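You operate a simulated robot arm through the tools that you are given. There is no shell and no other tool.

Carry out the task below with a simulated robot arm. There is one attempt and no reset: what you move stays moved.

TASK
Free the finished splice: levers off, both bench clamps raised, red flag marker stood mid-way on web piece three. Set down upright: what you pick out.

It is judged by the outcome, as a careful person would: the job done as asked, and still so three seconds after it is handed in. It fails if anything else is knocked over, pushed out of place, dropped, spilled or broken.

THE ROBOT
A 6-joint arm with a two-finger parallel gripper, fixed in place. Base frame: the origin is at the foot of the arm, x ahead of it, y to its left, z up. Units: mm, degrees, N and s.
With the tool pointing down near the work surface it reaches from about 360 to 820 mm from the base axis. Its first joint turns from -166.0 to 166.0 degrees. Payload 3.91 kg.
The TCP is the grasp point between the finger pads, 30 mm short of the fingertips. In the tool frame z runs along the fingers and y along their closing line. Largest opening 110 mm; finger width 20, thickness 10; the body of the gripper, 48 by 112 mm, starts 55 mm behind the TCP.
Orientation is told as [roll, pitch, yaw] about the base's x, y, z axes, in that order, counted from this pose: with the fingers straight down and closing along the base's y, the tool's x points along the base's -x, its y along +y and its z along -z.

THE INTERFACE
- The arm moves only by the tool arm_command. Its argument "commands" is a list of rows, each an object (a shift or turn left out is 0, a gripper value left out holds the last) with "turn": the turn, a rotation vector about the tool's x, y, z in units of 60 degrees (1.0 is 60 degrees), a list of three; "dp": the shift along the tool's x, y, z in units of 100 mm (1.0 is 100 mm), a list of three; "grip": the finger opening in mm, from 0 to 110. In form: [{"turn": [wx, wy, wz], "dp": [tx, ty, tz], "grip": grip}, ...]. A call has 1 to 20 rows; each row is the pose to reach, as a shift and turn from the pose commanded when the call began, along the tool's axes at that moment. A call with a number of a shift or a turn outside -1 to 1 is refused whole. Each row takes 0.2 s and may step no farther than 50 mm and 8.6 degrees from the row before; otherwise, or with a gripper value out of range, the whole call is refused. Where a pose cannot be reached the arm comes as near as it can. A force on the tool above 40 N (or 10 N above the force at the start of the call, whichever is more), or a blocked arm, ends the call early, and 0.2 s more pass. Each finger travels about 45 mm/s and halts on what it meets, pressing with about 24 N; the grip force reading is that of the motor and also rises with nothing between the fingers. The clock runs only during rows and for 0.2 s after the last one: add rows that repeat a pose to give the fingers time. The reply holds the time, the measured pose of the TCP, the force on the tool along the base axes, the opening and the grip force, in the units named above and with some noise, with the torque about the TCP (base axes, N m) and any sound that the robot's microphone picked up.
- Cameras (640 x 400 px; columns grow to the right, rows downward): "scene" is fixed at [218.4, -500.2, 1456.5]; the picture's right is [0.56, -0.83, 0.00], its down [-0.46, -0.32, -0.83] and it looks along [0.68, 0.47, -0.56] (base axes); focal length 248 px, centre (320, 200). "wrist" rides on the gripper at [77, 7, -114] in the tool frame; the picture's right is [-0.09, 1.00, 0.00], its down [-0.80, -0.07, -0.59] and it looks along [-0.59, -0.05, 0.80] (tool axes); focal length 270 px, centre (320, 200).
- get_image(camera): a new picture of that camera. The clock stands still meanwhile.
- lift_body(by): slides the trunk up (or, below 0, down) by that many mm; the arm rides with it, the base frame stays. It gives what a move gives, with no picture.
- point_at(camera, pixels): for up to 12 pixels [column, row] of the newest picture of that camera ("zoom" is the newest enlarged one), the place [x, y, z] in the base frame of the surface seen there, good to about 2 mm. The clock stands still meanwhile.
- inspect(camera, box): a new picture of the part [left, top, right, bottom] of that camera's present view, enlarged. The clock stands still meanwhile.
- close_job(): hands the job in; it is judged then, once.

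Leave the gripper open and the arm clear of the work at the hand-in unless told otherwise.

The tools are called as name(argument=value, ...) on one line, values as JSON. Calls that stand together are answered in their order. arm_command: Moves the arm, as the interface text tells. Its arguments: {"type":"object","properties":{"commands":{"type":"array"}},"required":["commands"]} The other tools are called the same way: lift_body (by) slides the trunk up or down; get_image (camera) takes a picture; point_at (camera, pixels) gives the place of the surface under pixels of a picture; inspect (camera, box) takes an enlarged picture of a part of a camera's view; close_job () hands the job in.

At the start:

```text
t: 0.0
tool_pos: [393.2, -75.6, 1300.7]
tool_rot: [0.0, 0.0, 0.0]
ft_force: [0.4, -0.3, 0.0]
wrist_torque: [0.02, 0.02, 0.0]
gripper_width: 109.9
gripper_force: 0.1
trunk travel left (down, up): [-575.0, 35.0]
```

scene: 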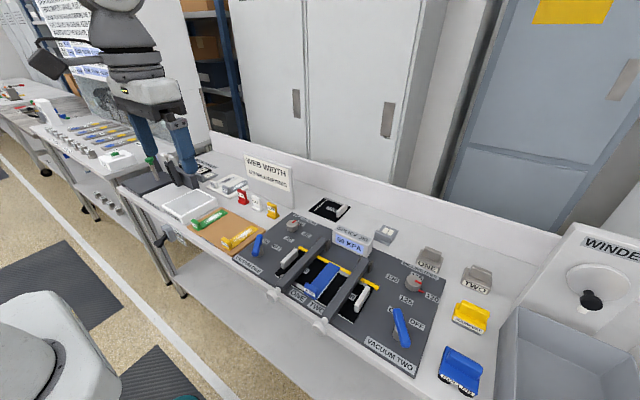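
wrist: 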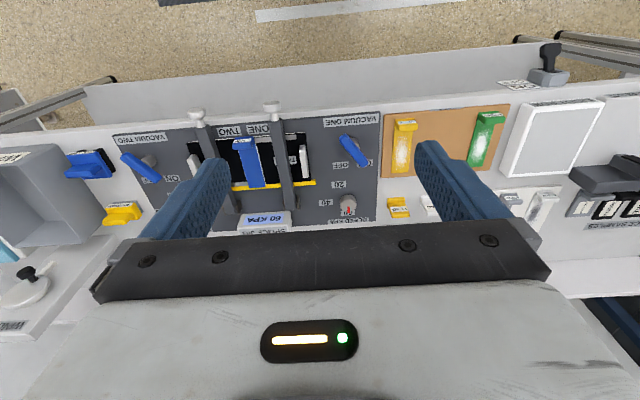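

The scene shows a splice bench with vacuum levers, clamps and flag markers. I'll take enlarged views first to read the labels.

inspect(camera="scene", box=[220, 200, 380, 300])

inspect(camera="scene", box=[330, 230, 490, 390])

inspect(camera="scene", box=[150, 140, 310, 250])

inspect(camera="scene", box=[0, 80, 160, 200])

inspect(camera="scene", box=[30, 0, 130, 80])

inspect(camera="wrist", box=[100, 80, 400, 240])

```text
4.00 times, centred on (300, 250) of scene
```

zoom: 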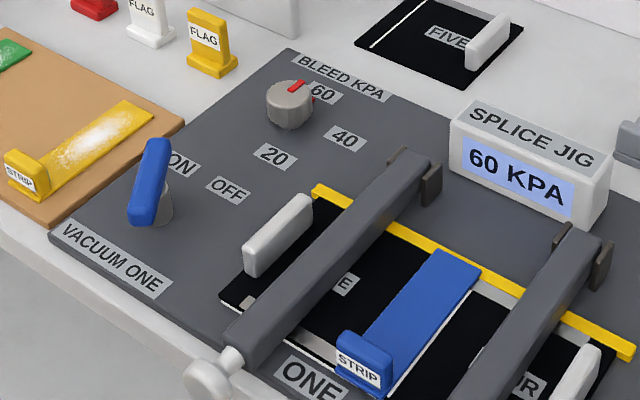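

```text
2.50 times, centred on (410, 310) of scene
```

zoom: 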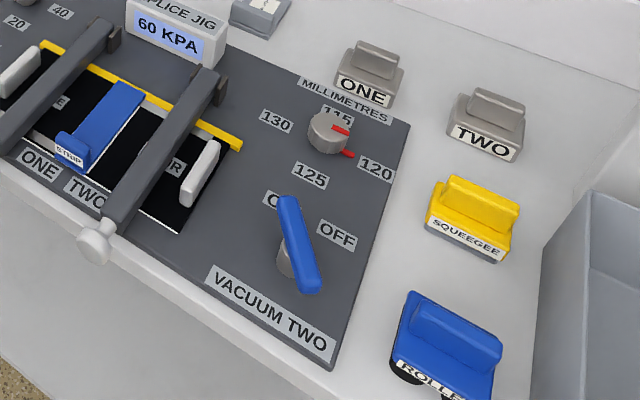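

```text
3.64 times, centred on (230, 195) of scene
```

zoom: 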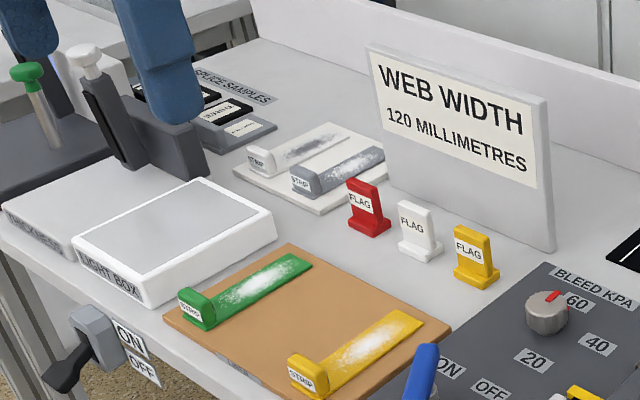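

```text
3.33 times, centred on (80, 140) of scene
```

zoom: 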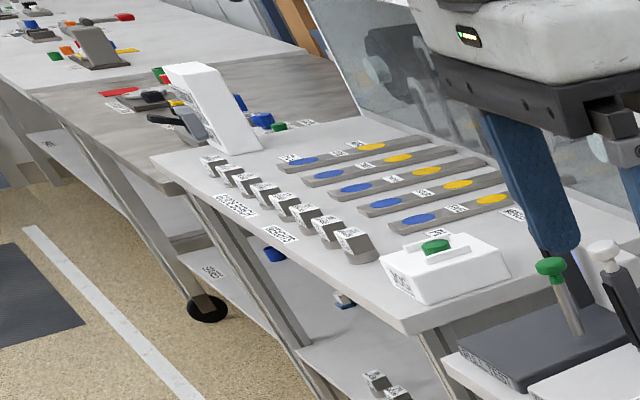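

```text
5.00 times, centred on (80, 40) of scene
```

zoom: 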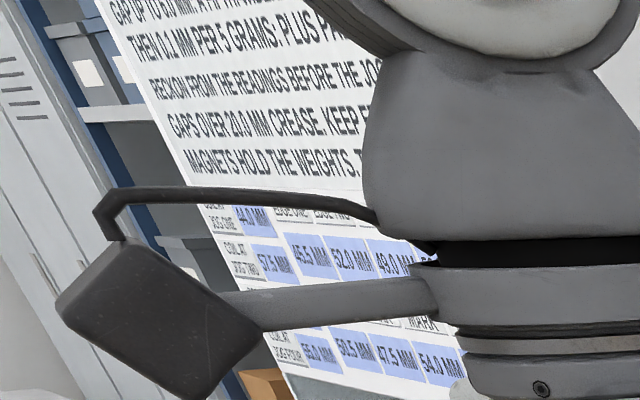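

```text
2.13 times, centred on (250, 160) of wrist
```

zoom: 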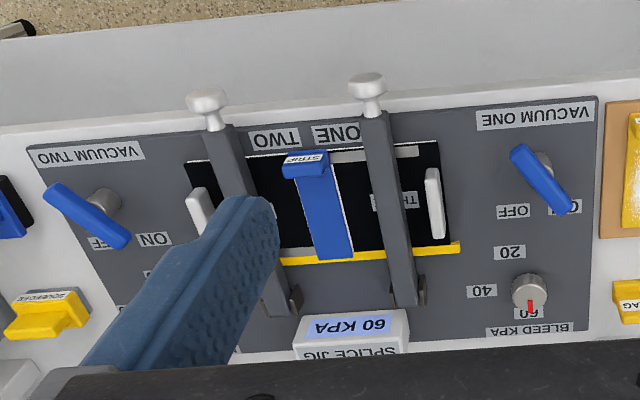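

I read VACUUM ONE and VACUUM TWO with blue levers, clamps ONE and TWO, and pieces partly read as THREE, FOUR and FIVE. Next I'll measure the key features from the scene picture.

get_image(camera="scene")

inspect(camera="scene", box=[260, 220, 400, 340])

point_at(camera="scene", pixels=[[243, 197], [243, 203], [258, 240], [256, 251], [272, 297], [320, 325], [330, 240], [373, 262], [320, 280], [402, 315], [405, 340], [400, 350]])

inspect(camera="wrist", box=[320, 80, 640, 280])

```text
taken
```

scene: 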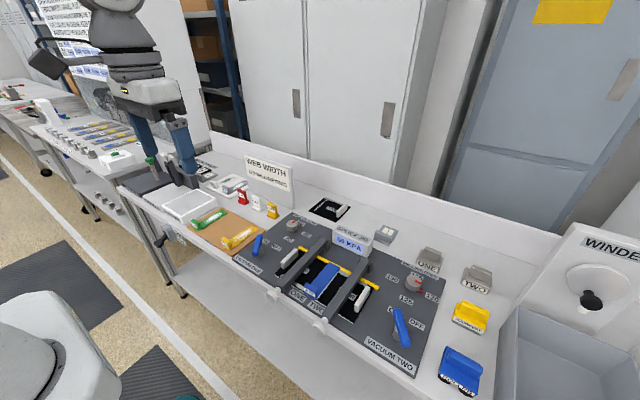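

```text
3.33 times, centred on (330, 280) of scene
```

zoom: 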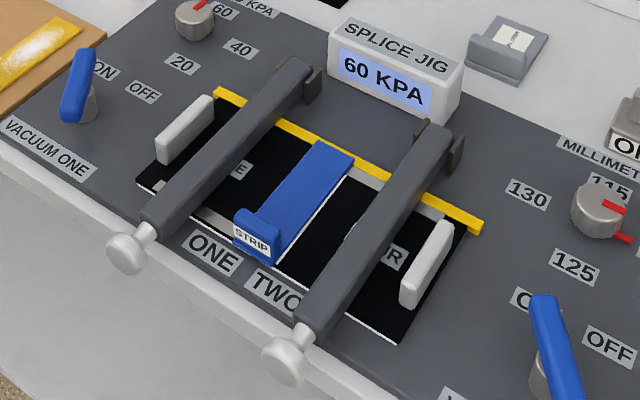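

```text
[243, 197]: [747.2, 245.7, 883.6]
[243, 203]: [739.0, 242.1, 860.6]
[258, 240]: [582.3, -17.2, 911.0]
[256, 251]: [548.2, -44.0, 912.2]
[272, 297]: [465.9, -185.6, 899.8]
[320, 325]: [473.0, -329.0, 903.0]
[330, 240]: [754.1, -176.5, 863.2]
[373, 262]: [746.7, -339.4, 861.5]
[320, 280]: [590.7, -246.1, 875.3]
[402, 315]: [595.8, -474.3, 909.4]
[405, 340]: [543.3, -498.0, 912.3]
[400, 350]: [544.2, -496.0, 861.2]
```

```text
2.00 times, centred on (480, 180) of wrist
```

zoom: 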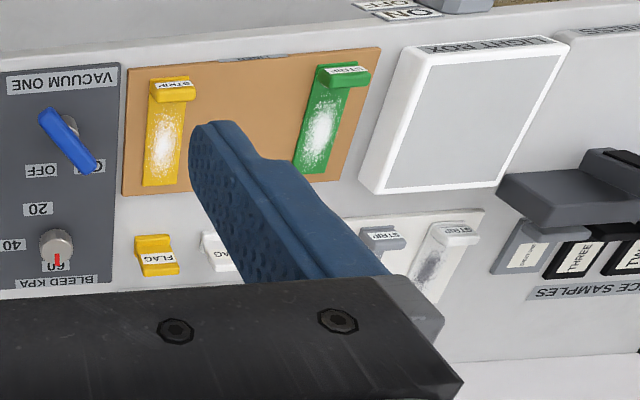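

The levers' handles sit at about z 911 and the clamp knobs at about z 900. The bench top is near z 860. I'll lower the trunk 200 mm for a closer look; the tool stays well above everything.

lift_body(by=-200)

```text
t: 2.2
tool_pos: [393.9, -74.9, 1099.9]
tool_rot: [0.1, 0.0, -0.1]
ft_force: [0.3, -0.3, -0.4]
wrist_torque: [0.0, -0.01, -0.02]
gripper_width: 110.3
gripper_force: 0.1
trunk travel left (down, up): [-375.0, 235.0]
```

The tool is at z 1100. I'll take a wrist picture and an enlarged view of the jig area.

get_image(camera="wrist")

get_image(camera="scene")

```text
taken
```

wrist: 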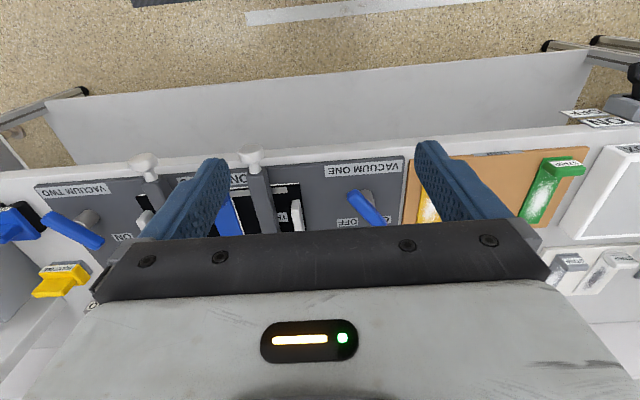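

```text
taken
```

scene: 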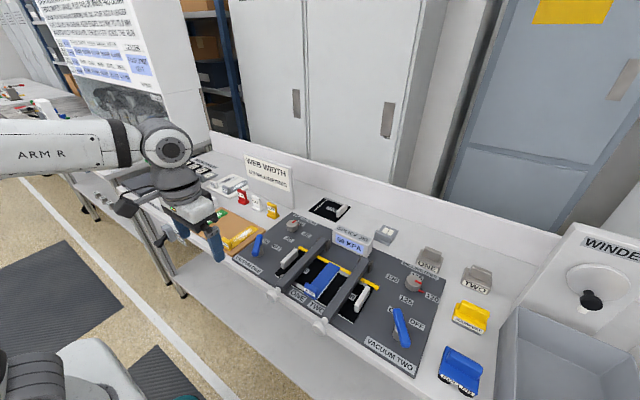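

The poster is more visible now. I'll read it, and take a closer look at the jig, its labels and the levers.

inspect(camera="scene", box=[25, 0, 165, 90])

inspect(camera="scene", box=[265, 235, 325, 295])

inspect(camera="scene", box=[330, 250, 390, 330])

inspect(camera="scene", box=[380, 290, 440, 370])

inspect(camera="scene", box=[235, 220, 295, 280])

```text
4.44 times, centred on (95, 45) of scene
```

zoom: 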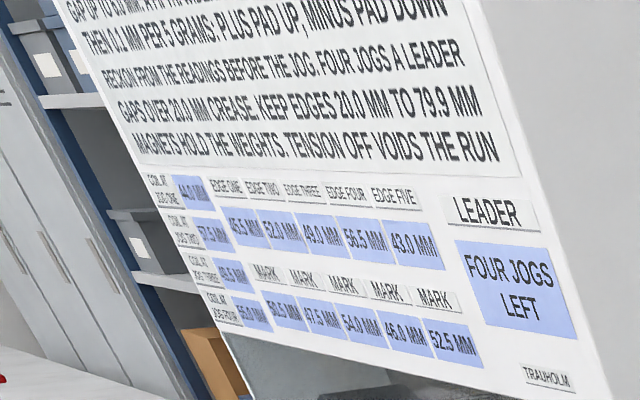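

```text
6.67 times, centred on (295, 265) of scene
```

zoom: 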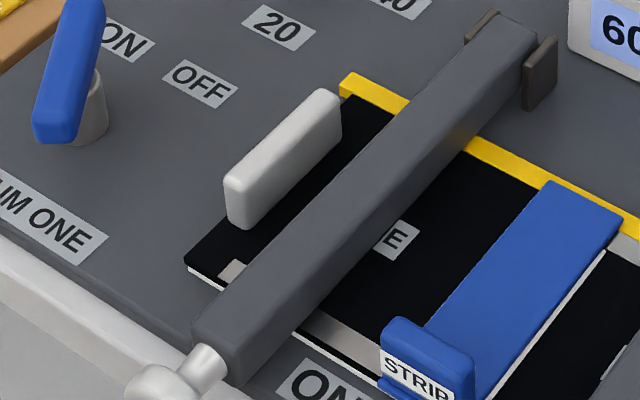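

```text
5.00 times, centred on (360, 290) of scene
```

zoom: 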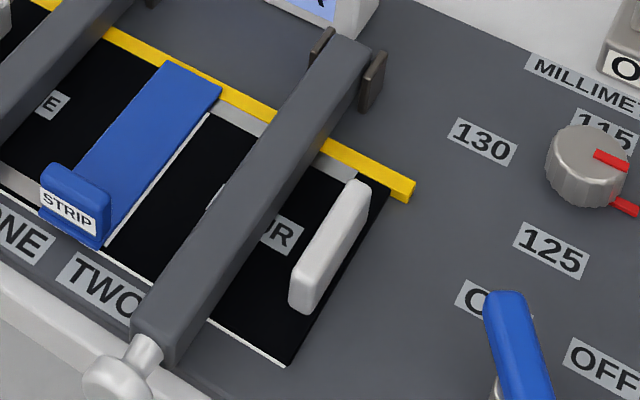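

```text
5.00 times, centred on (410, 330) of scene
```

zoom: 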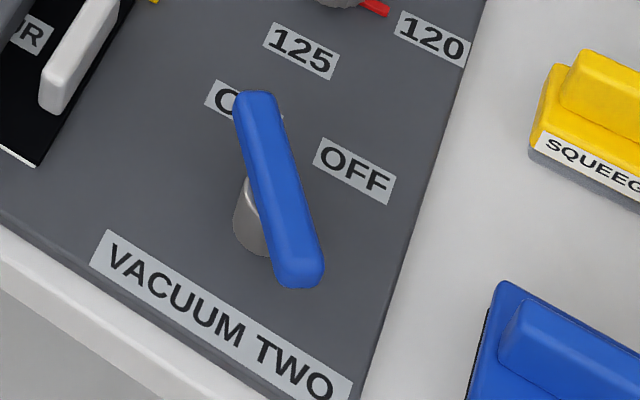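

```text
6.67 times, centred on (265, 250) of scene
```

zoom: 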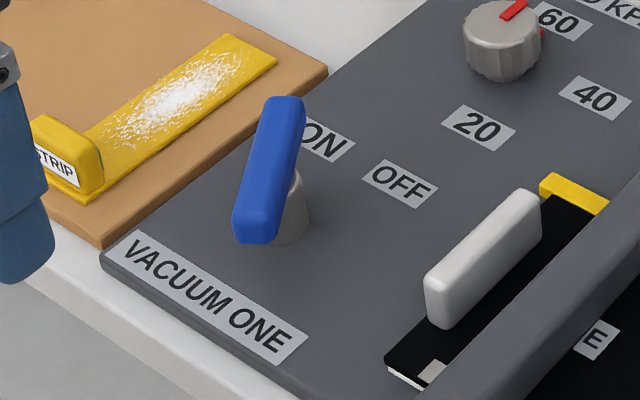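

The poster is about web tension on another bench, so it doesn't apply here. Both levers point at ON and their OFF labels are to the right. I'll measure the VACUUM ONE lever and its labels in this enlarged picture.

point_at(camera="zoom", pixels=[[287, 103], [270, 103], [303, 105], [243, 210], [270, 215], [256, 235], [296, 190], [295, 232], [325, 142], [400, 183], [520, 200], [435, 285]])

inspect(camera="scene", box=[380, 290, 440, 370])

```text
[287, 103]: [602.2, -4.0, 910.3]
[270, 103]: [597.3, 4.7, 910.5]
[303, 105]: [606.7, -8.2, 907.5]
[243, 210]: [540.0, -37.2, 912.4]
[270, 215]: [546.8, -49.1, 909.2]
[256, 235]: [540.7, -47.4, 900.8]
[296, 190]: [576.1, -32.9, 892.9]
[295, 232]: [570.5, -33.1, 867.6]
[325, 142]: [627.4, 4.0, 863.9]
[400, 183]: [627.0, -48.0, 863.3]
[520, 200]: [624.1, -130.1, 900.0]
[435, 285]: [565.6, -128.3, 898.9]
```

```text
5.00 times, centred on (410, 330) of scene
```

zoom: 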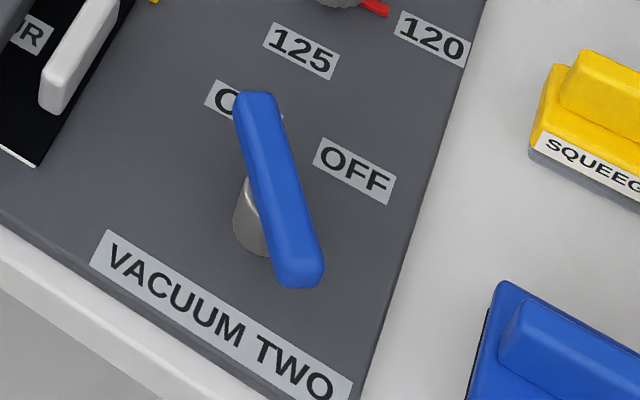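

Lever one runs from about (602,-1) to (541,-44), so it sits about 35° towards ON, with the pivot near (572,-22). OFF should be the mirror angle. Now I'll measure lever two.

point_at(camera="zoom", pixels=[[255, 97], [240, 100], [272, 100], [282, 262], [310, 255], [298, 280], [247, 195], [250, 240], [225, 100], [354, 170], [180, 320], [50, 100]])

inspect(camera="scene", box=[265, 235, 345, 335])

```text
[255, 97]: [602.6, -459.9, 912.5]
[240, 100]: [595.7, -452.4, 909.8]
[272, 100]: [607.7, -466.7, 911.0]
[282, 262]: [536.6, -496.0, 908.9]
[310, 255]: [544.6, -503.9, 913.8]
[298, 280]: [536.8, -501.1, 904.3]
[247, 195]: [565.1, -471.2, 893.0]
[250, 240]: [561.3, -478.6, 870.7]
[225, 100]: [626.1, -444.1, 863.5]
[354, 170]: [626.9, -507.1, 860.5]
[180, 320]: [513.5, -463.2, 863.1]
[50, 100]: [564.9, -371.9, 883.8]
```

```text
4.00 times, centred on (305, 285) of scene
```

zoom: 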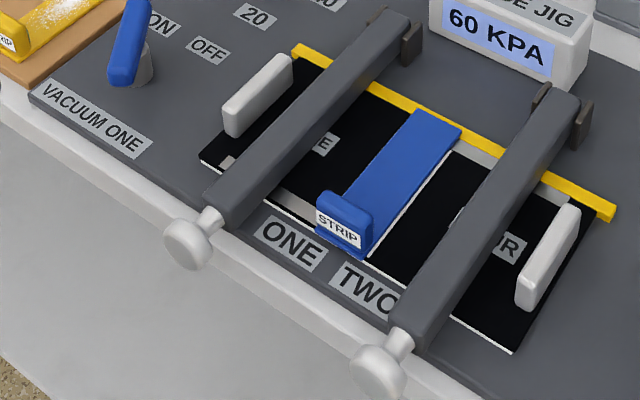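

Lever two has the same angle with its pivot near (571,-480). I'll measure the clamps, knobs, piece three and the strip in this view.

point_at(camera="zoom", pixels=[[185, 240], [210, 217], [225, 195], [235, 225], [385, 20], [410, 50], [376, 372], [400, 342], [415, 315], [550, 110], [204, 160], [293, 62]])

point_at(camera="zoom", pixels=[[280, 205], [322, 232], [418, 115], [462, 132], [345, 215], [322, 143], [300, 170], [228, 162], [245, 125], [280, 60], [360, 252], [518, 350]])

inspect(camera="scene", box=[220, 170, 300, 230])

```text
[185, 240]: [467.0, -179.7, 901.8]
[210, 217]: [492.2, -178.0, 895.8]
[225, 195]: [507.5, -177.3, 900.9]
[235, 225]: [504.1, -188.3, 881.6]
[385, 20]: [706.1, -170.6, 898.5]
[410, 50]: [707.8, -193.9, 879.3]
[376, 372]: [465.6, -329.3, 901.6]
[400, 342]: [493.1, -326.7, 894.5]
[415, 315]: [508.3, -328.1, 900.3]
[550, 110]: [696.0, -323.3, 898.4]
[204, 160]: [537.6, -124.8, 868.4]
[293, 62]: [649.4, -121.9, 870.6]
```

```text
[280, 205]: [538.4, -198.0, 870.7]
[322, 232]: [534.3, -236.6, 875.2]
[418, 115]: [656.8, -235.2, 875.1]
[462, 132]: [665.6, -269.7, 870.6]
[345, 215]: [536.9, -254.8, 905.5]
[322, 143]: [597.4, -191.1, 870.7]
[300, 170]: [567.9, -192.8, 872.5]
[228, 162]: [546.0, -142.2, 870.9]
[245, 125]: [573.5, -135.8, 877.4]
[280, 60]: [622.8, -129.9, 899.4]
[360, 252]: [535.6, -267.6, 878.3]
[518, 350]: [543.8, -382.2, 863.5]
```

```text
6.67 times, centred on (260, 200) of scene
```

zoom: 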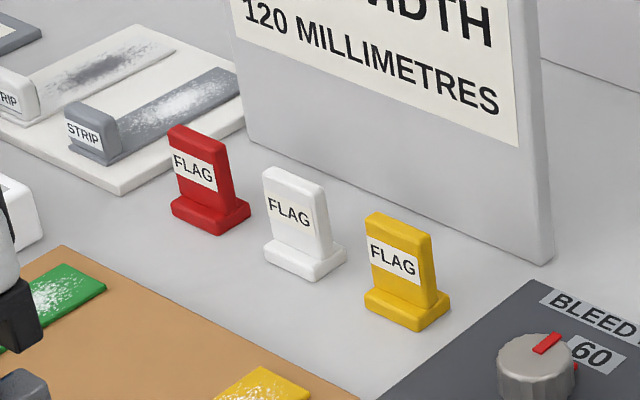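

Clamp bars run along x from about 505 to 710 at y≈-178 and y≈-327, with tops at z≈900 and hinges at the back. Next are the red flag in the current enlarged view and the clamp hinges.

point_at(camera="zoom", pixels=[[174, 130], [216, 148], [195, 137], [230, 160], [205, 190], [215, 225], [175, 208], [248, 212], [172, 180], [225, 195], [245, 205], [205, 230]])

inspect(camera="scene", box=[300, 220, 400, 290])

```text
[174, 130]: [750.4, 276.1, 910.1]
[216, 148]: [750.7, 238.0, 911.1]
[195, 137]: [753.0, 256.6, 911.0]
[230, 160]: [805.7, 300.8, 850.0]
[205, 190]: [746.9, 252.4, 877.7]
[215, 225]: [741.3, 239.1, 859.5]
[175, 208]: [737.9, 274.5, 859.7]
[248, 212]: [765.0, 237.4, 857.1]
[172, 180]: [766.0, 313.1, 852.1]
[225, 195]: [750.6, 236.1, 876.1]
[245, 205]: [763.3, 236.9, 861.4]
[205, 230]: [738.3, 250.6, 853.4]
```

```text
5.71 times, centred on (350, 255) of scene
```

zoom: 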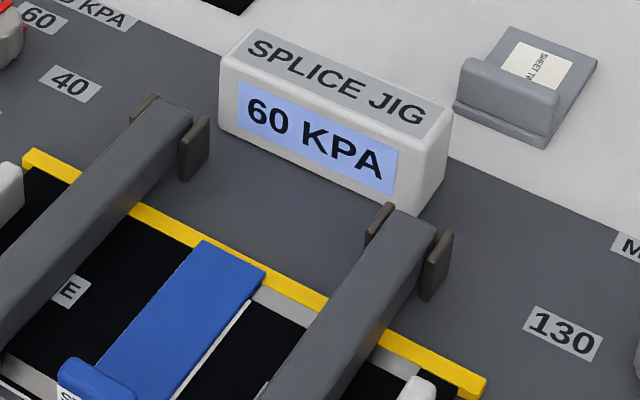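

The red flag is centred near (753,257). Its base covers z 850–862 and its plate tops out at z 911. I'll measure the hinge brackets, and then the white flag and the sign.

point_at(camera="zoom", pixels=[[155, 97], [190, 118], [208, 120], [195, 150], [185, 178], [205, 160], [388, 206], [436, 228], [452, 235], [440, 265], [435, 295], [240, 35]])

inspect(camera="scene", box=[220, 150, 300, 220])

```text
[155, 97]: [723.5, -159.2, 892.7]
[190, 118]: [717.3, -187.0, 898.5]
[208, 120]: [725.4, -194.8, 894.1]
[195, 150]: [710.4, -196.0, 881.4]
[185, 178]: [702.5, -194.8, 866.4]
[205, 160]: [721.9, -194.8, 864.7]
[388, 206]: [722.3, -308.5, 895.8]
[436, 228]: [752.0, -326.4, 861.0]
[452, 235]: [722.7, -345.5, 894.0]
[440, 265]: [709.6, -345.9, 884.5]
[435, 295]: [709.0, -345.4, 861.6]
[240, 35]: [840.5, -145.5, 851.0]
```

```text
5.71 times, centred on (260, 185) of scene
```

zoom: 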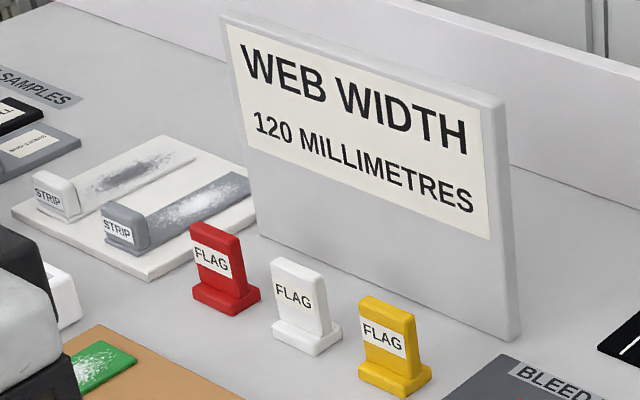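

The hinge brackets span x 703–725, which puts the pivot at about (713, z 887). Now the sign and the neighbouring white flag.

point_at(camera="zoom", pixels=[[260, 235], [510, 330], [225, 20], [500, 100], [280, 262], [325, 280], [275, 330], [310, 350], [200, 230], [150, 275], [235, 205], [245, 195]])

```text
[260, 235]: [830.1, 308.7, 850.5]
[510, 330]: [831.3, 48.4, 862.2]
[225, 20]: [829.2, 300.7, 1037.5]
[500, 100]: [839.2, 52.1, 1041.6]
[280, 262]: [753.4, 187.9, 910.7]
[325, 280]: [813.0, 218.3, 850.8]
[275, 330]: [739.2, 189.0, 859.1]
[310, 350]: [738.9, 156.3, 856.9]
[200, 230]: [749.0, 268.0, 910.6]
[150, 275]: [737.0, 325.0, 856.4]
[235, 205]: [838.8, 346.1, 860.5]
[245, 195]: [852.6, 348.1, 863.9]
```

The sign stands at x≈830, so it is well behind the flags. I'll do the levers first, moving the gripper over lever one at z 1100, which is clear of everything, and starting to turn it along the bar.

arm_command(commands=[{"dp": [-0.33, 0.18, 0], "grip": 60}, {"dp": [-0.66, 0.36, 0], "grip": 50}, {"dp": [-1.0, 0.53, 0], "grip": 40}])

arm_command(commands=[{"dp": [-0.26, 0, 0], "turn": [0, 0, -0.117]}, {"dp": [-0.52, 0, 0], "turn": [0, 0, -0.234]}, {"dp": [-0.78, 0, 0], "turn": [0, 0, -0.35]}, {"dp": [-0.78, 0, 0], "turn": [0, 0, -0.467]}, {"dp": [-0.78, 0, 0], "turn": [0, 0, -0.583]}, {"dp": [-0.78, 0, 0], "turn": [0, 0, -0.583]}])

get_image(camera="wrist")

get_image(camera="scene")

```text
t: 3.0
tool_pos: [496.7, -23.1, 1098.6]
tool_rot: [-0.1, 0.0, 0.0]
ft_force: [0.0, -1.2, -0.1]
wrist_torque: [0.01, 0.03, 0.0]
gripper_width: 41.5
gripper_force: 0.0
trunk travel left (down, up): [-375.0, 235.0]
```

```text
t: 4.4
tool_pos: [573.2, -23.7, 1099.8]
tool_rot: [0.1, -0.1, 35.1]
ft_force: [-0.2, 0.2, 0.1]
wrist_torque: [0.02, -0.01, 0.0]
gripper_width: 40.1
gripper_force: 0.2
trunk travel left (down, up): [-375.0, 235.0]
```

```text
taken
```

wrist: 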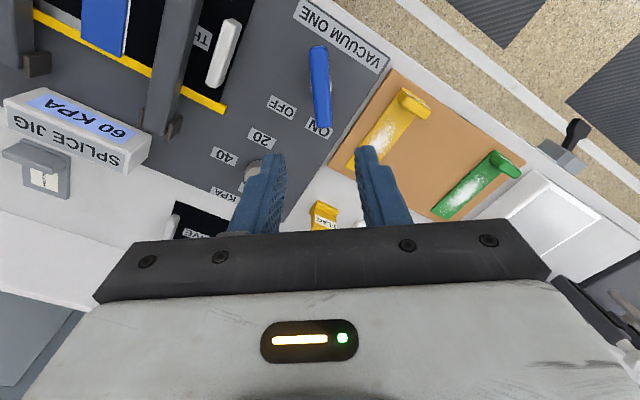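

```text
taken
```

scene: 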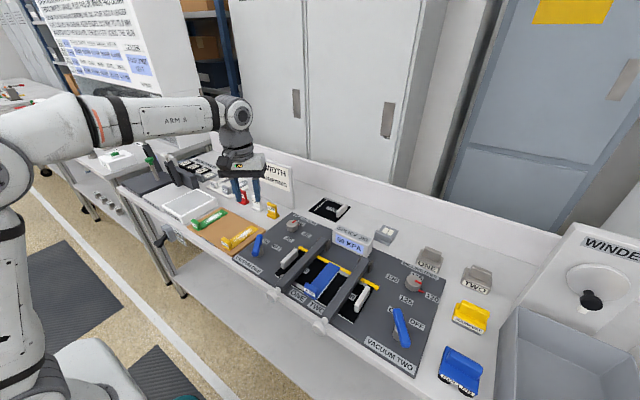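

Yaw is 35° and the bar lies nearly along the fingers' plane. The wrist view shows the lever at (318,85). I'll measure its ends and pivot again from here.

point_at(camera="wrist", pixels=[[312, 48], [326, 48], [314, 125], [330, 124], [317, 60], [322, 110], [320, 85], [331, 85], [318, 127], [281, 106]])

inspect(camera="wrist", box=[180, 0, 400, 140])

```text
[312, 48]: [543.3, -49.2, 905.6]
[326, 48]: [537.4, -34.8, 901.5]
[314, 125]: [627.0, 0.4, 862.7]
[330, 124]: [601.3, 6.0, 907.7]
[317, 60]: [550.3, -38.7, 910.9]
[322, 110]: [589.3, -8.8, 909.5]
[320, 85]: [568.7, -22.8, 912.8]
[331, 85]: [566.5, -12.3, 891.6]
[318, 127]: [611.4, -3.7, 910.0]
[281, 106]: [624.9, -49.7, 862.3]
```

```text
2.86 times, centred on (290, 70) of wrist
```

zoom: 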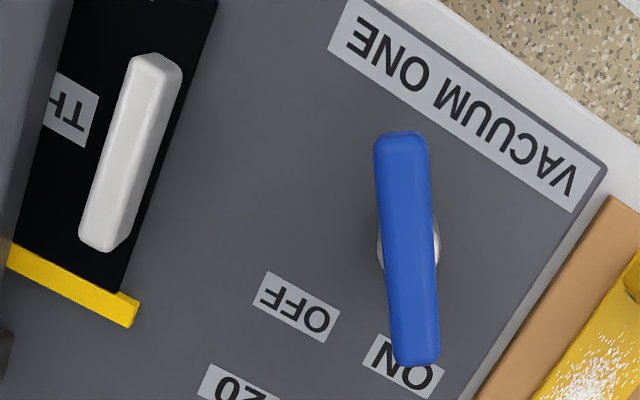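

That confirms the left piece starts with "TH", so it is THREE. The lever pivot is at about (572,-21) and the boss top is at z 892. I'll go down with fingers open 40 mm and stop at z≈945 for a check.

arm_command(commands=[{"dp": [0, 0, 0.4]}, {"dp": [0, 0, 0.8]}, {"dp": [0, 0, 1.0]}])

arm_command(commands=[{"dp": [0, 0, 0.3]}, {"dp": [0, 0, 0.55]}, {"dp": [0, 0, 0.55]}])

get_image(camera="wrist")

inspect(camera="scene", box=[200, 180, 320, 280])

```text
t: 5.2
tool_pos: [573.1, -22.1, 997.5]
tool_rot: [0.0, 0.0, 35.0]
ft_force: [0.6, -0.2, -1.1]
wrist_torque: [-0.01, -0.01, 0.02]
gripper_width: 39.8
gripper_force: 0.1
trunk travel left (down, up): [-375.0, 235.0]
```

```text
t: 6.0
tool_pos: [571.5, -22.3, 943.7]
tool_rot: [-0.1, 0.0, 34.8]
ft_force: [0.0, 0.5, 0.9]
wrist_torque: [-0.01, 0.04, 0.03]
gripper_width: 40.2
gripper_force: 0.1
trunk travel left (down, up): [-375.0, 235.0]
```

```text
taken
```

wrist: 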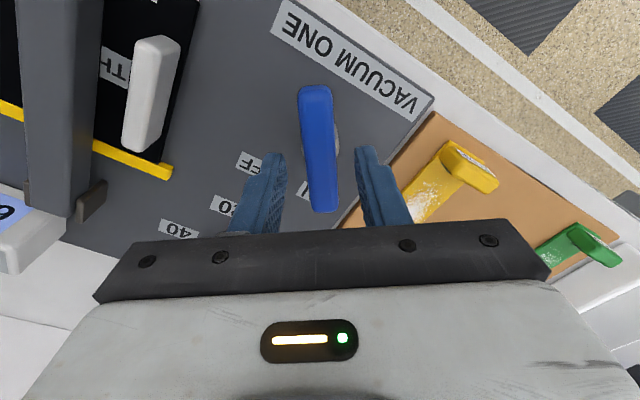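

```text
4.00 times, centred on (260, 230) of scene
```

zoom: 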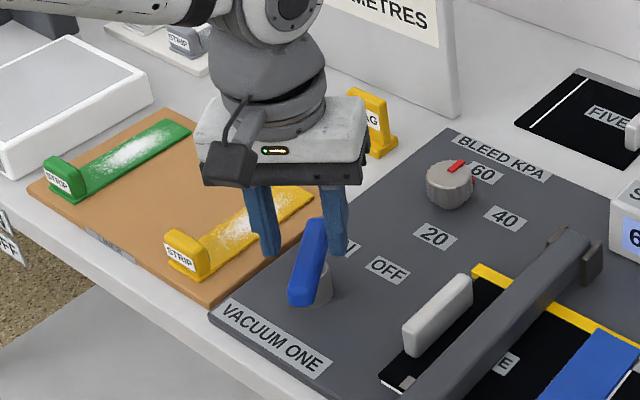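

The fingers straddle the bar with no visible contact. I'll lower 19 mm so the tips reach z≈895, just above the boss, and close on the bar.

arm_command(commands=[{"dp": [0, 0, 0.1]}, {"dp": [0, 0, 0.18]}, {"dp": [0, 0, 0.18], "grip": 10}, {"dp": [0, 0, 0.18], "grip": 10}, {"dp": [0, 0, 0.18], "grip": 10}, {"dp": [0, 0, 0.18], "grip": 10}])

get_image(camera="wrist")

inspect(camera="scene", box=[200, 180, 320, 280])

```text
t: 7.4
tool_pos: [572.5, -22.5, 926.0]
tool_rot: [0.0, 0.0, 34.9]
ft_force: [-3.9, 3.8, -3.6]
wrist_torque: [0.47, -0.32, 0.02]
gripper_width: 20.0
gripper_force: 44.9
trunk travel left (down, up): [-375.0, 235.0]
```

```text
taken
```

wrist: 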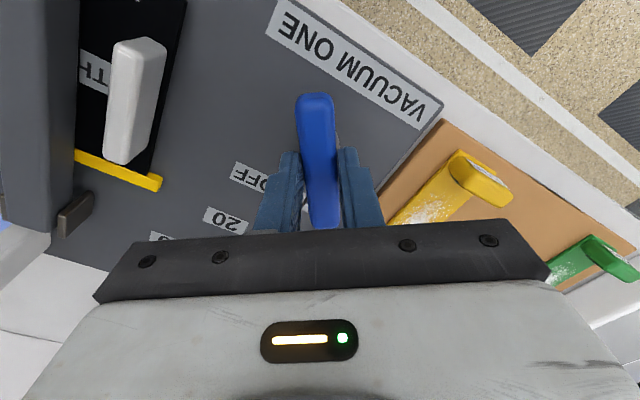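

```text
4.00 times, centred on (260, 230) of scene
```

zoom: 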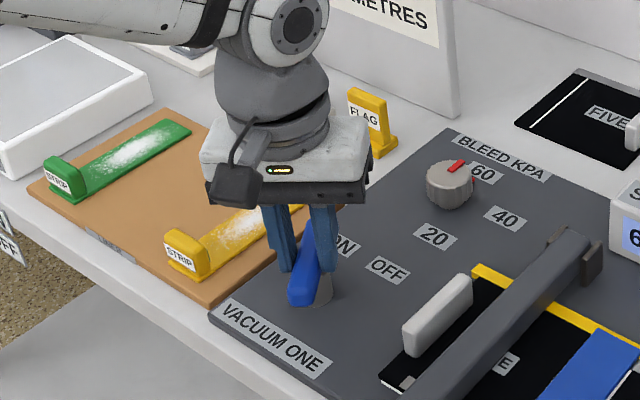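

The bar is held at 20 mm opening with about 5 N sideways. Now I'll turn it clockwise towards OFF, 60° about the pivot first, holding the grip.

arm_command(commands=[{"turn": [0, 0, 0.12], "grip": 10}, {"turn": [0, 0, 0.24]}, {"turn": [0, 0, 0.36]}, {"turn": [0, 0, 0.48]}, {"turn": [0, 0, 0.6]}, {"turn": [0, 0, 0.72]}, {"turn": [0, 0, 0.84]}, {"turn": [0, 0, 0.96]}, {"turn": [0, 0, 1.0]}, {"turn": [0, 0, 1.0]}])

inspect(camera="scene", box=[200, 180, 320, 280])

get_image(camera="wrist")

```text
t: 9.6
tool_pos: [573.1, -19.0, 927.5]
tool_rot: [-0.1, 0.1, -25.1]
ft_force: [-5.1, 35.5, -16.4]
wrist_torque: [0.58, -0.51, 0.07]
gripper_width: 19.8
gripper_force: 44.8
trunk travel left (down, up): [-375.0, 235.0]
```

```text
4.00 times, centred on (260, 230) of scene
```

zoom: 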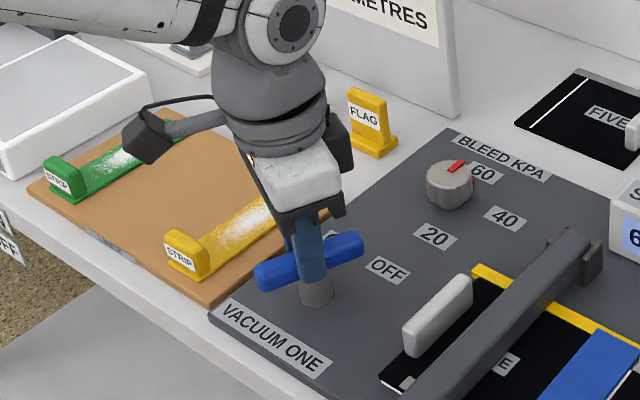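

```text
taken
```

wrist: 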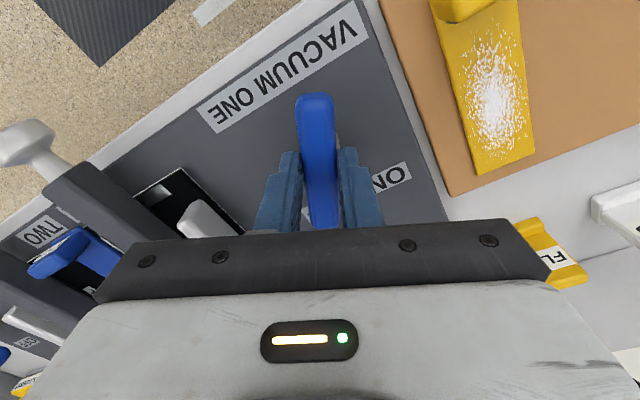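

The lever turned but the sideways force is 35 N, so my turning centre is a few mm off. I'll shift 4 mm toward +y to relieve it and then turn the remaining 9°.

arm_command(commands=[{"dp": [0.017, 0.036, 0]}, {"dp": [0.017, 0.036, 0]}, {"dp": [0.017, 0.036, 0], "turn": [0, 0, 0.08]}, {"dp": [0.017, 0.036, 0], "turn": [0, 0, 0.15]}, {"dp": [0.017, 0.036, 0], "turn": [0, 0, 0.15]}])

inspect(camera="scene", box=[200, 180, 320, 280])

```text
t: 10.8
tool_pos: [572.2, -19.1, 925.8]
tool_rot: [-0.2, 0.0, -34.2]
ft_force: [-1.0, -0.4, -13.9]
wrist_torque: [0.0, 0.28, -0.03]
gripper_width: 20.1
gripper_force: 44.8
trunk travel left (down, up): [-375.0, 235.0]
```

```text
4.00 times, centred on (260, 230) of scene
```

zoom: 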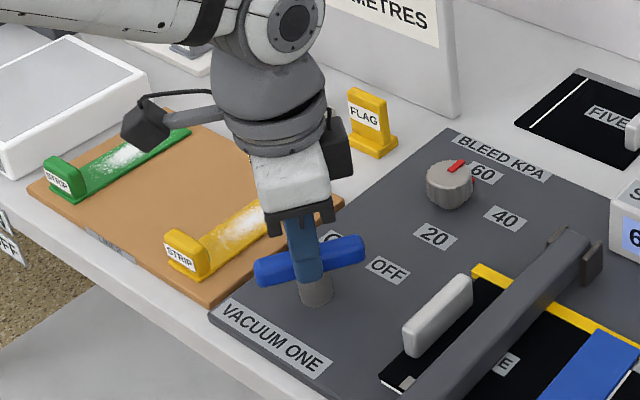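

The turn is at −34° with low side force. I'll open the fingers, rise straight up, and check the lever.

arm_command(commands=[{"grip": 40}, {"grip": 40}, {"grip": 40}, {"dp": [0, 0, -0.2]}, {"dp": [0, 0, -0.6]}, {"dp": [0, 0, -1.0]}, {"dp": [0, 0, -1.0]}])

inspect(camera="scene", box=[235, 220, 295, 280])

inspect(camera="scene", box=[240, 200, 400, 300])

get_image(camera="wrist")

```text
t: 12.4
tool_pos: [571.9, -20.1, 1027.7]
tool_rot: [0.1, 0.0, -34.1]
ft_force: [1.1, 0.1, 0.2]
wrist_torque: [0.01, 0.01, 0.0]
gripper_width: 40.0
gripper_force: 0.1
trunk travel left (down, up): [-375.0, 235.0]
```

```text
6.67 times, centred on (265, 250) of scene
```

zoom: 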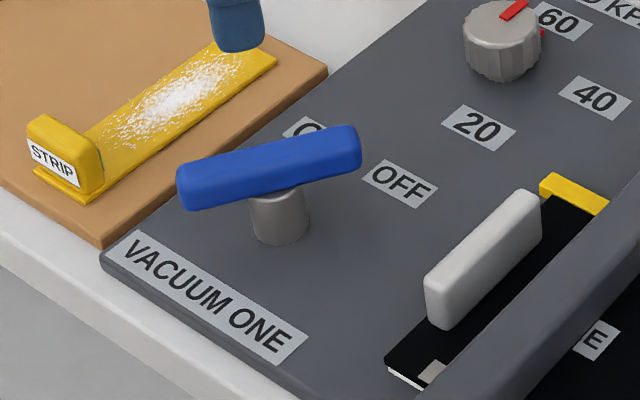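

```text
4.00 times, centred on (320, 250) of scene
```

zoom: 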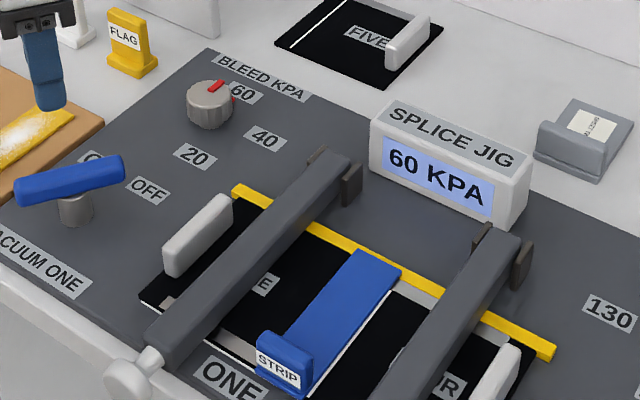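

```text
taken
```

wrist: 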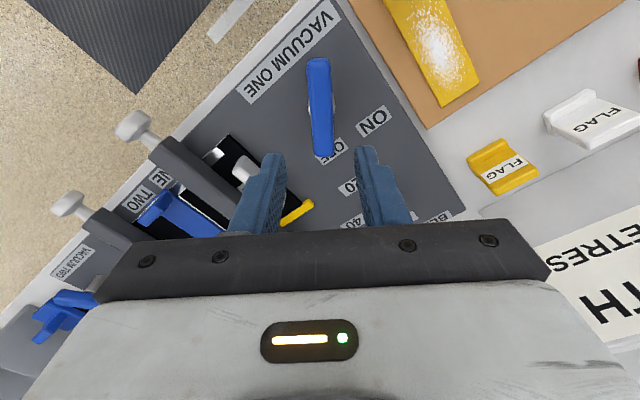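

Lever one now points at OFF. I'll check its angle with points.

point_at(camera="wrist", pixels=[[311, 62], [328, 62], [315, 152], [333, 152], [318, 65], [323, 145], [320, 105]])

```text
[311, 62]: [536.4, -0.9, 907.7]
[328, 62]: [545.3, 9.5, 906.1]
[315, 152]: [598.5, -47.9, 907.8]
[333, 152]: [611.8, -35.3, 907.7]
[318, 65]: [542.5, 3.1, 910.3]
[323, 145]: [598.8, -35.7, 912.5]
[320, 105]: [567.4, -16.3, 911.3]
```

Lever one is now at −35° with its pivot at (573,−19), so it is off. Next I'll travel at z≈1028 toward lever two, squaring the yaw to 0 on the way.

arm_command(commands=[{"dp": [-0.112, -0.166, 0], "turn": [0, 0, -0.114]}, {"dp": [-0.224, -0.332, 0], "turn": [0, 0, -0.228]}, {"dp": [-0.335, -0.497, 0], "turn": [0, 0, -0.342]}, {"dp": [-0.447, -0.663, 0], "turn": [0, 0, -0.456]}, {"dp": [-0.559, -0.829, 0], "turn": [0, 0, -0.568]}])

arm_command(commands=[{"dp": [0, -0.4, 0]}, {"dp": [0, -0.8, 0]}, {"dp": [0, -1.0, 0]}])

arm_command(commands=[{"dp": [0, -0.4, 0]}, {"dp": [0, -0.8, 0]}, {"dp": [0, -1.0, 0]}])

arm_command(commands=[{"dp": [0, -0.4, 0]}, {"dp": [0, -0.8, 0]}, {"dp": [0, -1.0, 0]}])

arm_command(commands=[{"dp": [0, -0.15, 0], "turn": [0, 0, -0.117]}, {"dp": [0, -0.3, 0], "turn": [0, 0, -0.234]}, {"dp": [0, -0.45, 0], "turn": [0, 0, -0.35]}, {"dp": [0, -0.58, 0], "turn": [0, 0, -0.467]}, {"dp": [0, -0.58, 0], "turn": [0, 0, -0.567]}, {"dp": [0, -0.58, 0], "turn": [0, 0, -0.567]}])

get_image(camera="wrist")

get_image(camera="scene")

```text
t: 13.6
tool_pos: [573.0, -119.5, 1026.1]
tool_rot: [0.0, 0.0, 0.1]
ft_force: [-0.2, -0.3, 0.2]
wrist_torque: [0.03, 0.0, 0.0]
gripper_width: 40.3
gripper_force: 0.0
trunk travel left (down, up): [-375.0, 235.0]
```

```text
t: 14.4
tool_pos: [573.8, -219.5, 1027.0]
tool_rot: [0.0, 0.0, 0.1]
ft_force: [1.2, -0.5, -0.6]
wrist_torque: [0.03, 0.01, 0.01]
gripper_width: 40.0
gripper_force: 0.2
trunk travel left (down, up): [-375.0, 235.0]
```

```text
t: 15.2
tool_pos: [574.4, -319.3, 1025.5]
tool_rot: [0.0, -0.1, 0.0]
ft_force: [0.4, 0.1, -0.6]
wrist_torque: [0.02, -0.03, -0.01]
gripper_width: 39.9
gripper_force: 0.0
trunk travel left (down, up): [-375.0, 235.0]
```

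```text
t: 16.0
tool_pos: [571.1, -419.7, 1027.6]
tool_rot: [0.0, 0.0, 0.0]
ft_force: [0.0, -0.3, -0.3]
wrist_torque: [0.01, -0.02, 0.05]
gripper_width: 40.1
gripper_force: 0.1
trunk travel left (down, up): [-375.0, 235.0]
```

```text
t: 17.4
tool_pos: [573.0, -476.0, 1025.6]
tool_rot: [0.0, 0.1, 34.1]
ft_force: [0.1, 0.2, 0.1]
wrist_torque: [-0.01, 0.0, 0.02]
gripper_width: 40.0
gripper_force: 0.0
trunk travel left (down, up): [-375.0, 235.0]
```

```text
taken
```

wrist: 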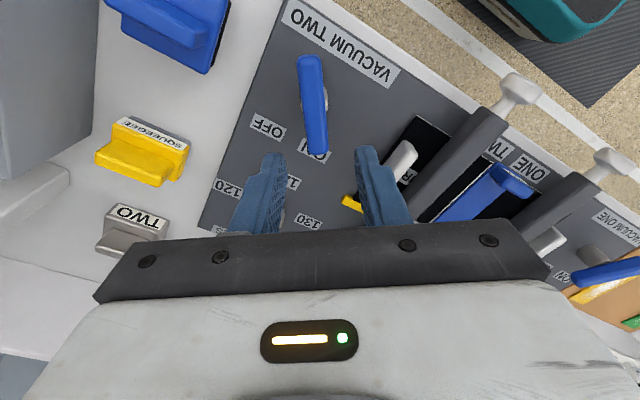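

```text
taken
```

scene: 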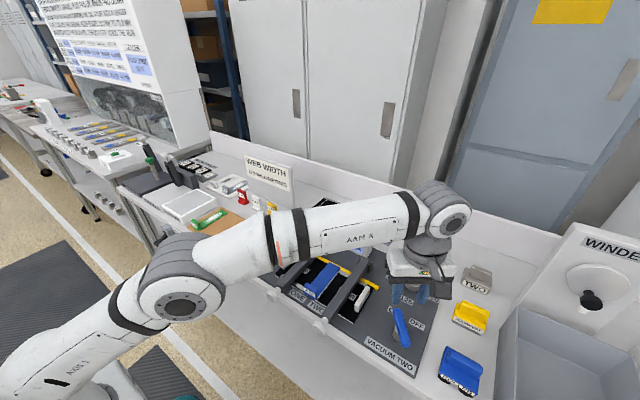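

I'm above lever two at yaw 34° and the wrist view shows its bar at (312,105). I'll measure its ends.

point_at(camera="wrist", pixels=[[301, 61], [318, 61], [308, 151], [325, 150], [309, 63], [317, 145], [312, 105], [327, 100]])

```text
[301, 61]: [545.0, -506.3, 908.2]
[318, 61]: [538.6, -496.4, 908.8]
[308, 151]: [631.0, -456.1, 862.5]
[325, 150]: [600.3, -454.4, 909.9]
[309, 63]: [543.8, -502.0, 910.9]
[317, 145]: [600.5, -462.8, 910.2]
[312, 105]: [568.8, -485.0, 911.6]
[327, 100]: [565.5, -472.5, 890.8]
```

Lever two's pivot is about (572.5,−479.5). I'll shift 3.5 mm toward −y and go down 100 mm to z≈926 with the fingers astride the bar, checking at z≈950 first.

arm_command(commands=[{"dp": [0.024, -0.026, 0.2]}, {"dp": [0.024, -0.026, 0.6]}, {"dp": [0.024, -0.026, 0.78]}, {"dp": [0.024, -0.026, 0.78]}])

inspect(camera="scene", box=[360, 260, 480, 360])

get_image(camera="wrist")

```text
t: 18.4
tool_pos: [570.6, -477.6, 948.0]
tool_rot: [-0.1, 0.0, 34.0]
ft_force: [0.7, -0.8, -0.8]
wrist_torque: [0.01, 0.0, -0.01]
gripper_width: 40.0
gripper_force: 0.0
trunk travel left (down, up): [-375.0, 235.0]
```

```text
4.00 times, centred on (420, 310) of scene
```

zoom: 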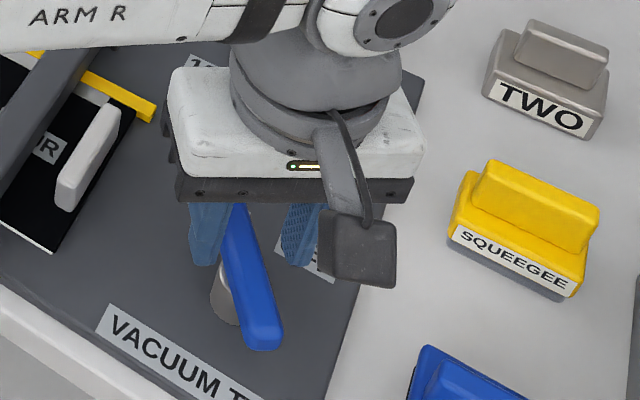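

```text
taken
```

wrist: 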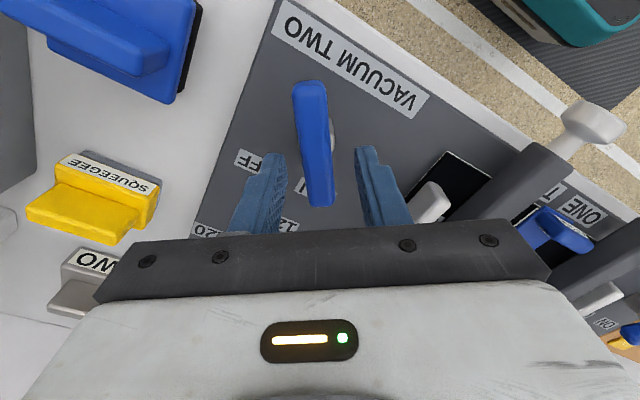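

The bar is between the fingers with clearance on both sides. I'll lower 22 mm and close on it.

arm_command(commands=[{"dp": [0, 0, 0.12]}, {"dp": [0, 0, 0.215]}, {"dp": [0, 0, 0.215], "grip": 10}, {"dp": [0, 0, 0.215], "grip": 10}, {"dp": [0, 0, 0.215], "grip": 10}, {"dp": [0, 0, 0.215], "grip": 10}])

```text
t: 19.8
tool_pos: [572.5, -480.8, 926.9]
tool_rot: [-0.1, -0.1, 34.0]
ft_force: [15.1, -21.1, 6.5]
wrist_torque: [-0.55, -0.46, 0.0]
gripper_width: 19.8
gripper_force: 45.2
trunk travel left (down, up): [-375.0, 235.0]
```

The grip is on, with 26 N along the closing line, so the tool is about 2.6 mm off centre. I'll shift that way to relieve it and then turn 25°.

arm_command(commands=[{"dp": [0, -0.026, 0], "grip": 10}, {"dp": [0, -0.026, 0]}, {"dp": [0, -0.026, 0], "turn": [0, 0, 0.11]}, {"dp": [0, -0.026, 0], "turn": [0, 0, 0.22]}, {"dp": [0, -0.026, 0], "turn": [0, 0, 0.33]}, {"dp": [0, -0.026, 0], "turn": [0, 0, 0.42]}, {"dp": [0, -0.026, 0], "turn": [0, 0, 0.42]}])

```text
t: 21.4
tool_pos: [573.1, -480.8, 926.6]
tool_rot: [0.1, 0.1, 8.8]
ft_force: [3.1, 9.0, -3.3]
wrist_torque: [0.36, -1.3, 0.02]
gripper_width: 19.9
gripper_force: 45.8
trunk travel left (down, up): [-375.0, 235.0]
```

Side force is only 9 N and the lever follows. I'll continue another 43.5° to OFF, with a 1 mm correction.

arm_command(commands=[{"dp": [0, 0.01, 0], "turn": [0, 0, 0.12]}, {"dp": [0, 0.01, 0], "turn": [0, 0, 0.24]}, {"dp": [0, 0.01, 0], "turn": [0, 0, 0.36]}, {"dp": [0, 0.01, 0], "turn": [0, 0, 0.48]}, {"dp": [0, 0.01, 0], "turn": [0, 0, 0.6]}, {"dp": [0, 0.01, 0], "turn": [0, 0, 0.725]}, {"dp": [0, 0.01, 0], "turn": [0, 0, 0.725]}])

inspect(camera="scene", box=[360, 260, 480, 360])

```text
t: 23.0
tool_pos: [572.3, -479.5, 927.0]
tool_rot: [0.0, 0.1, -34.6]
ft_force: [-1.8, 19.8, -8.7]
wrist_torque: [1.28, 1.11, 0.01]
gripper_width: 20.1
gripper_force: 45.0
trunk travel left (down, up): [-375.0, 235.0]
```

```text
4.00 times, centred on (420, 310) of scene
```

zoom: 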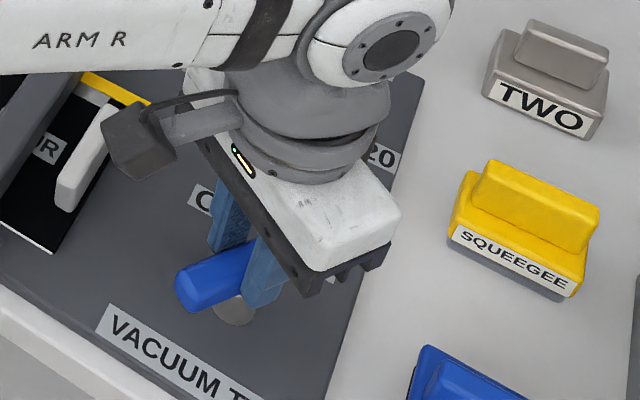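

Lever two has turned to −34.6°. I'll open the fingers, rise 100 mm and check it.

arm_command(commands=[{"grip": 40}, {"grip": 40}, {"grip": 40}, {"dp": [0, 0, -0.2]}, {"dp": [0, 0, -0.6]}, {"dp": [0, 0, -1.0]}, {"dp": [0, 0, -1.0]}])

inspect(camera="scene", box=[380, 290, 440, 370])

get_image(camera="wrist")

inspect(camera="scene", box=[240, 200, 400, 300])

```text
t: 24.6
tool_pos: [573.3, -482.4, 1027.2]
tool_rot: [0.0, 0.0, -34.7]
ft_force: [0.5, 0.4, -0.2]
wrist_torque: [0.01, -0.02, 0.01]
gripper_width: 40.2
gripper_force: 0.1
trunk travel left (down, up): [-375.0, 235.0]
```

```text
5.00 times, centred on (410, 330) of scene
```

zoom: 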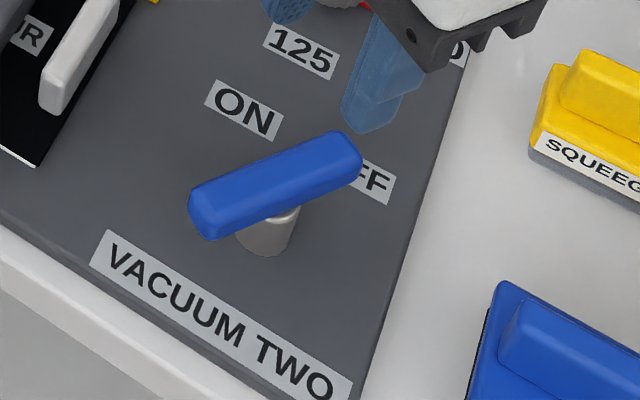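

```text
taken
```

wrist: 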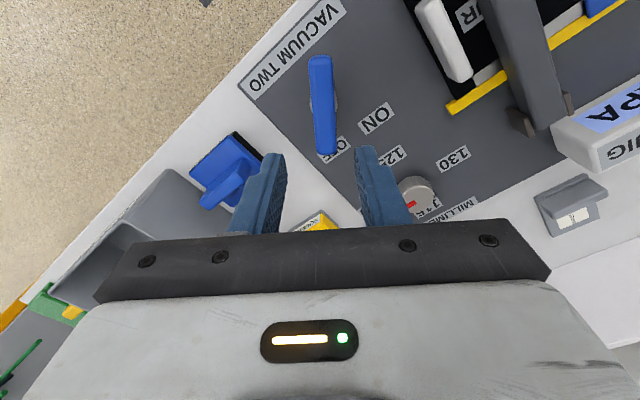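

```text
4.00 times, centred on (320, 250) of scene
```

zoom: 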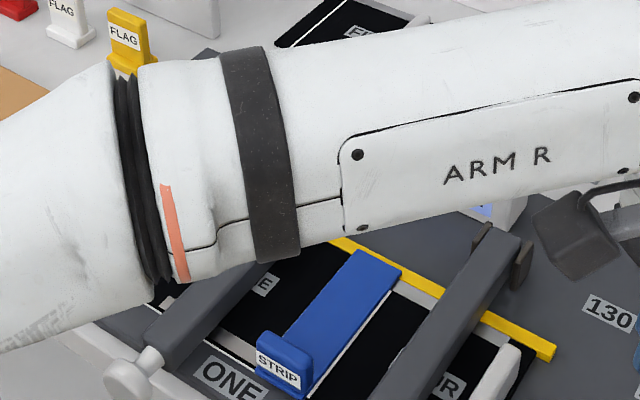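

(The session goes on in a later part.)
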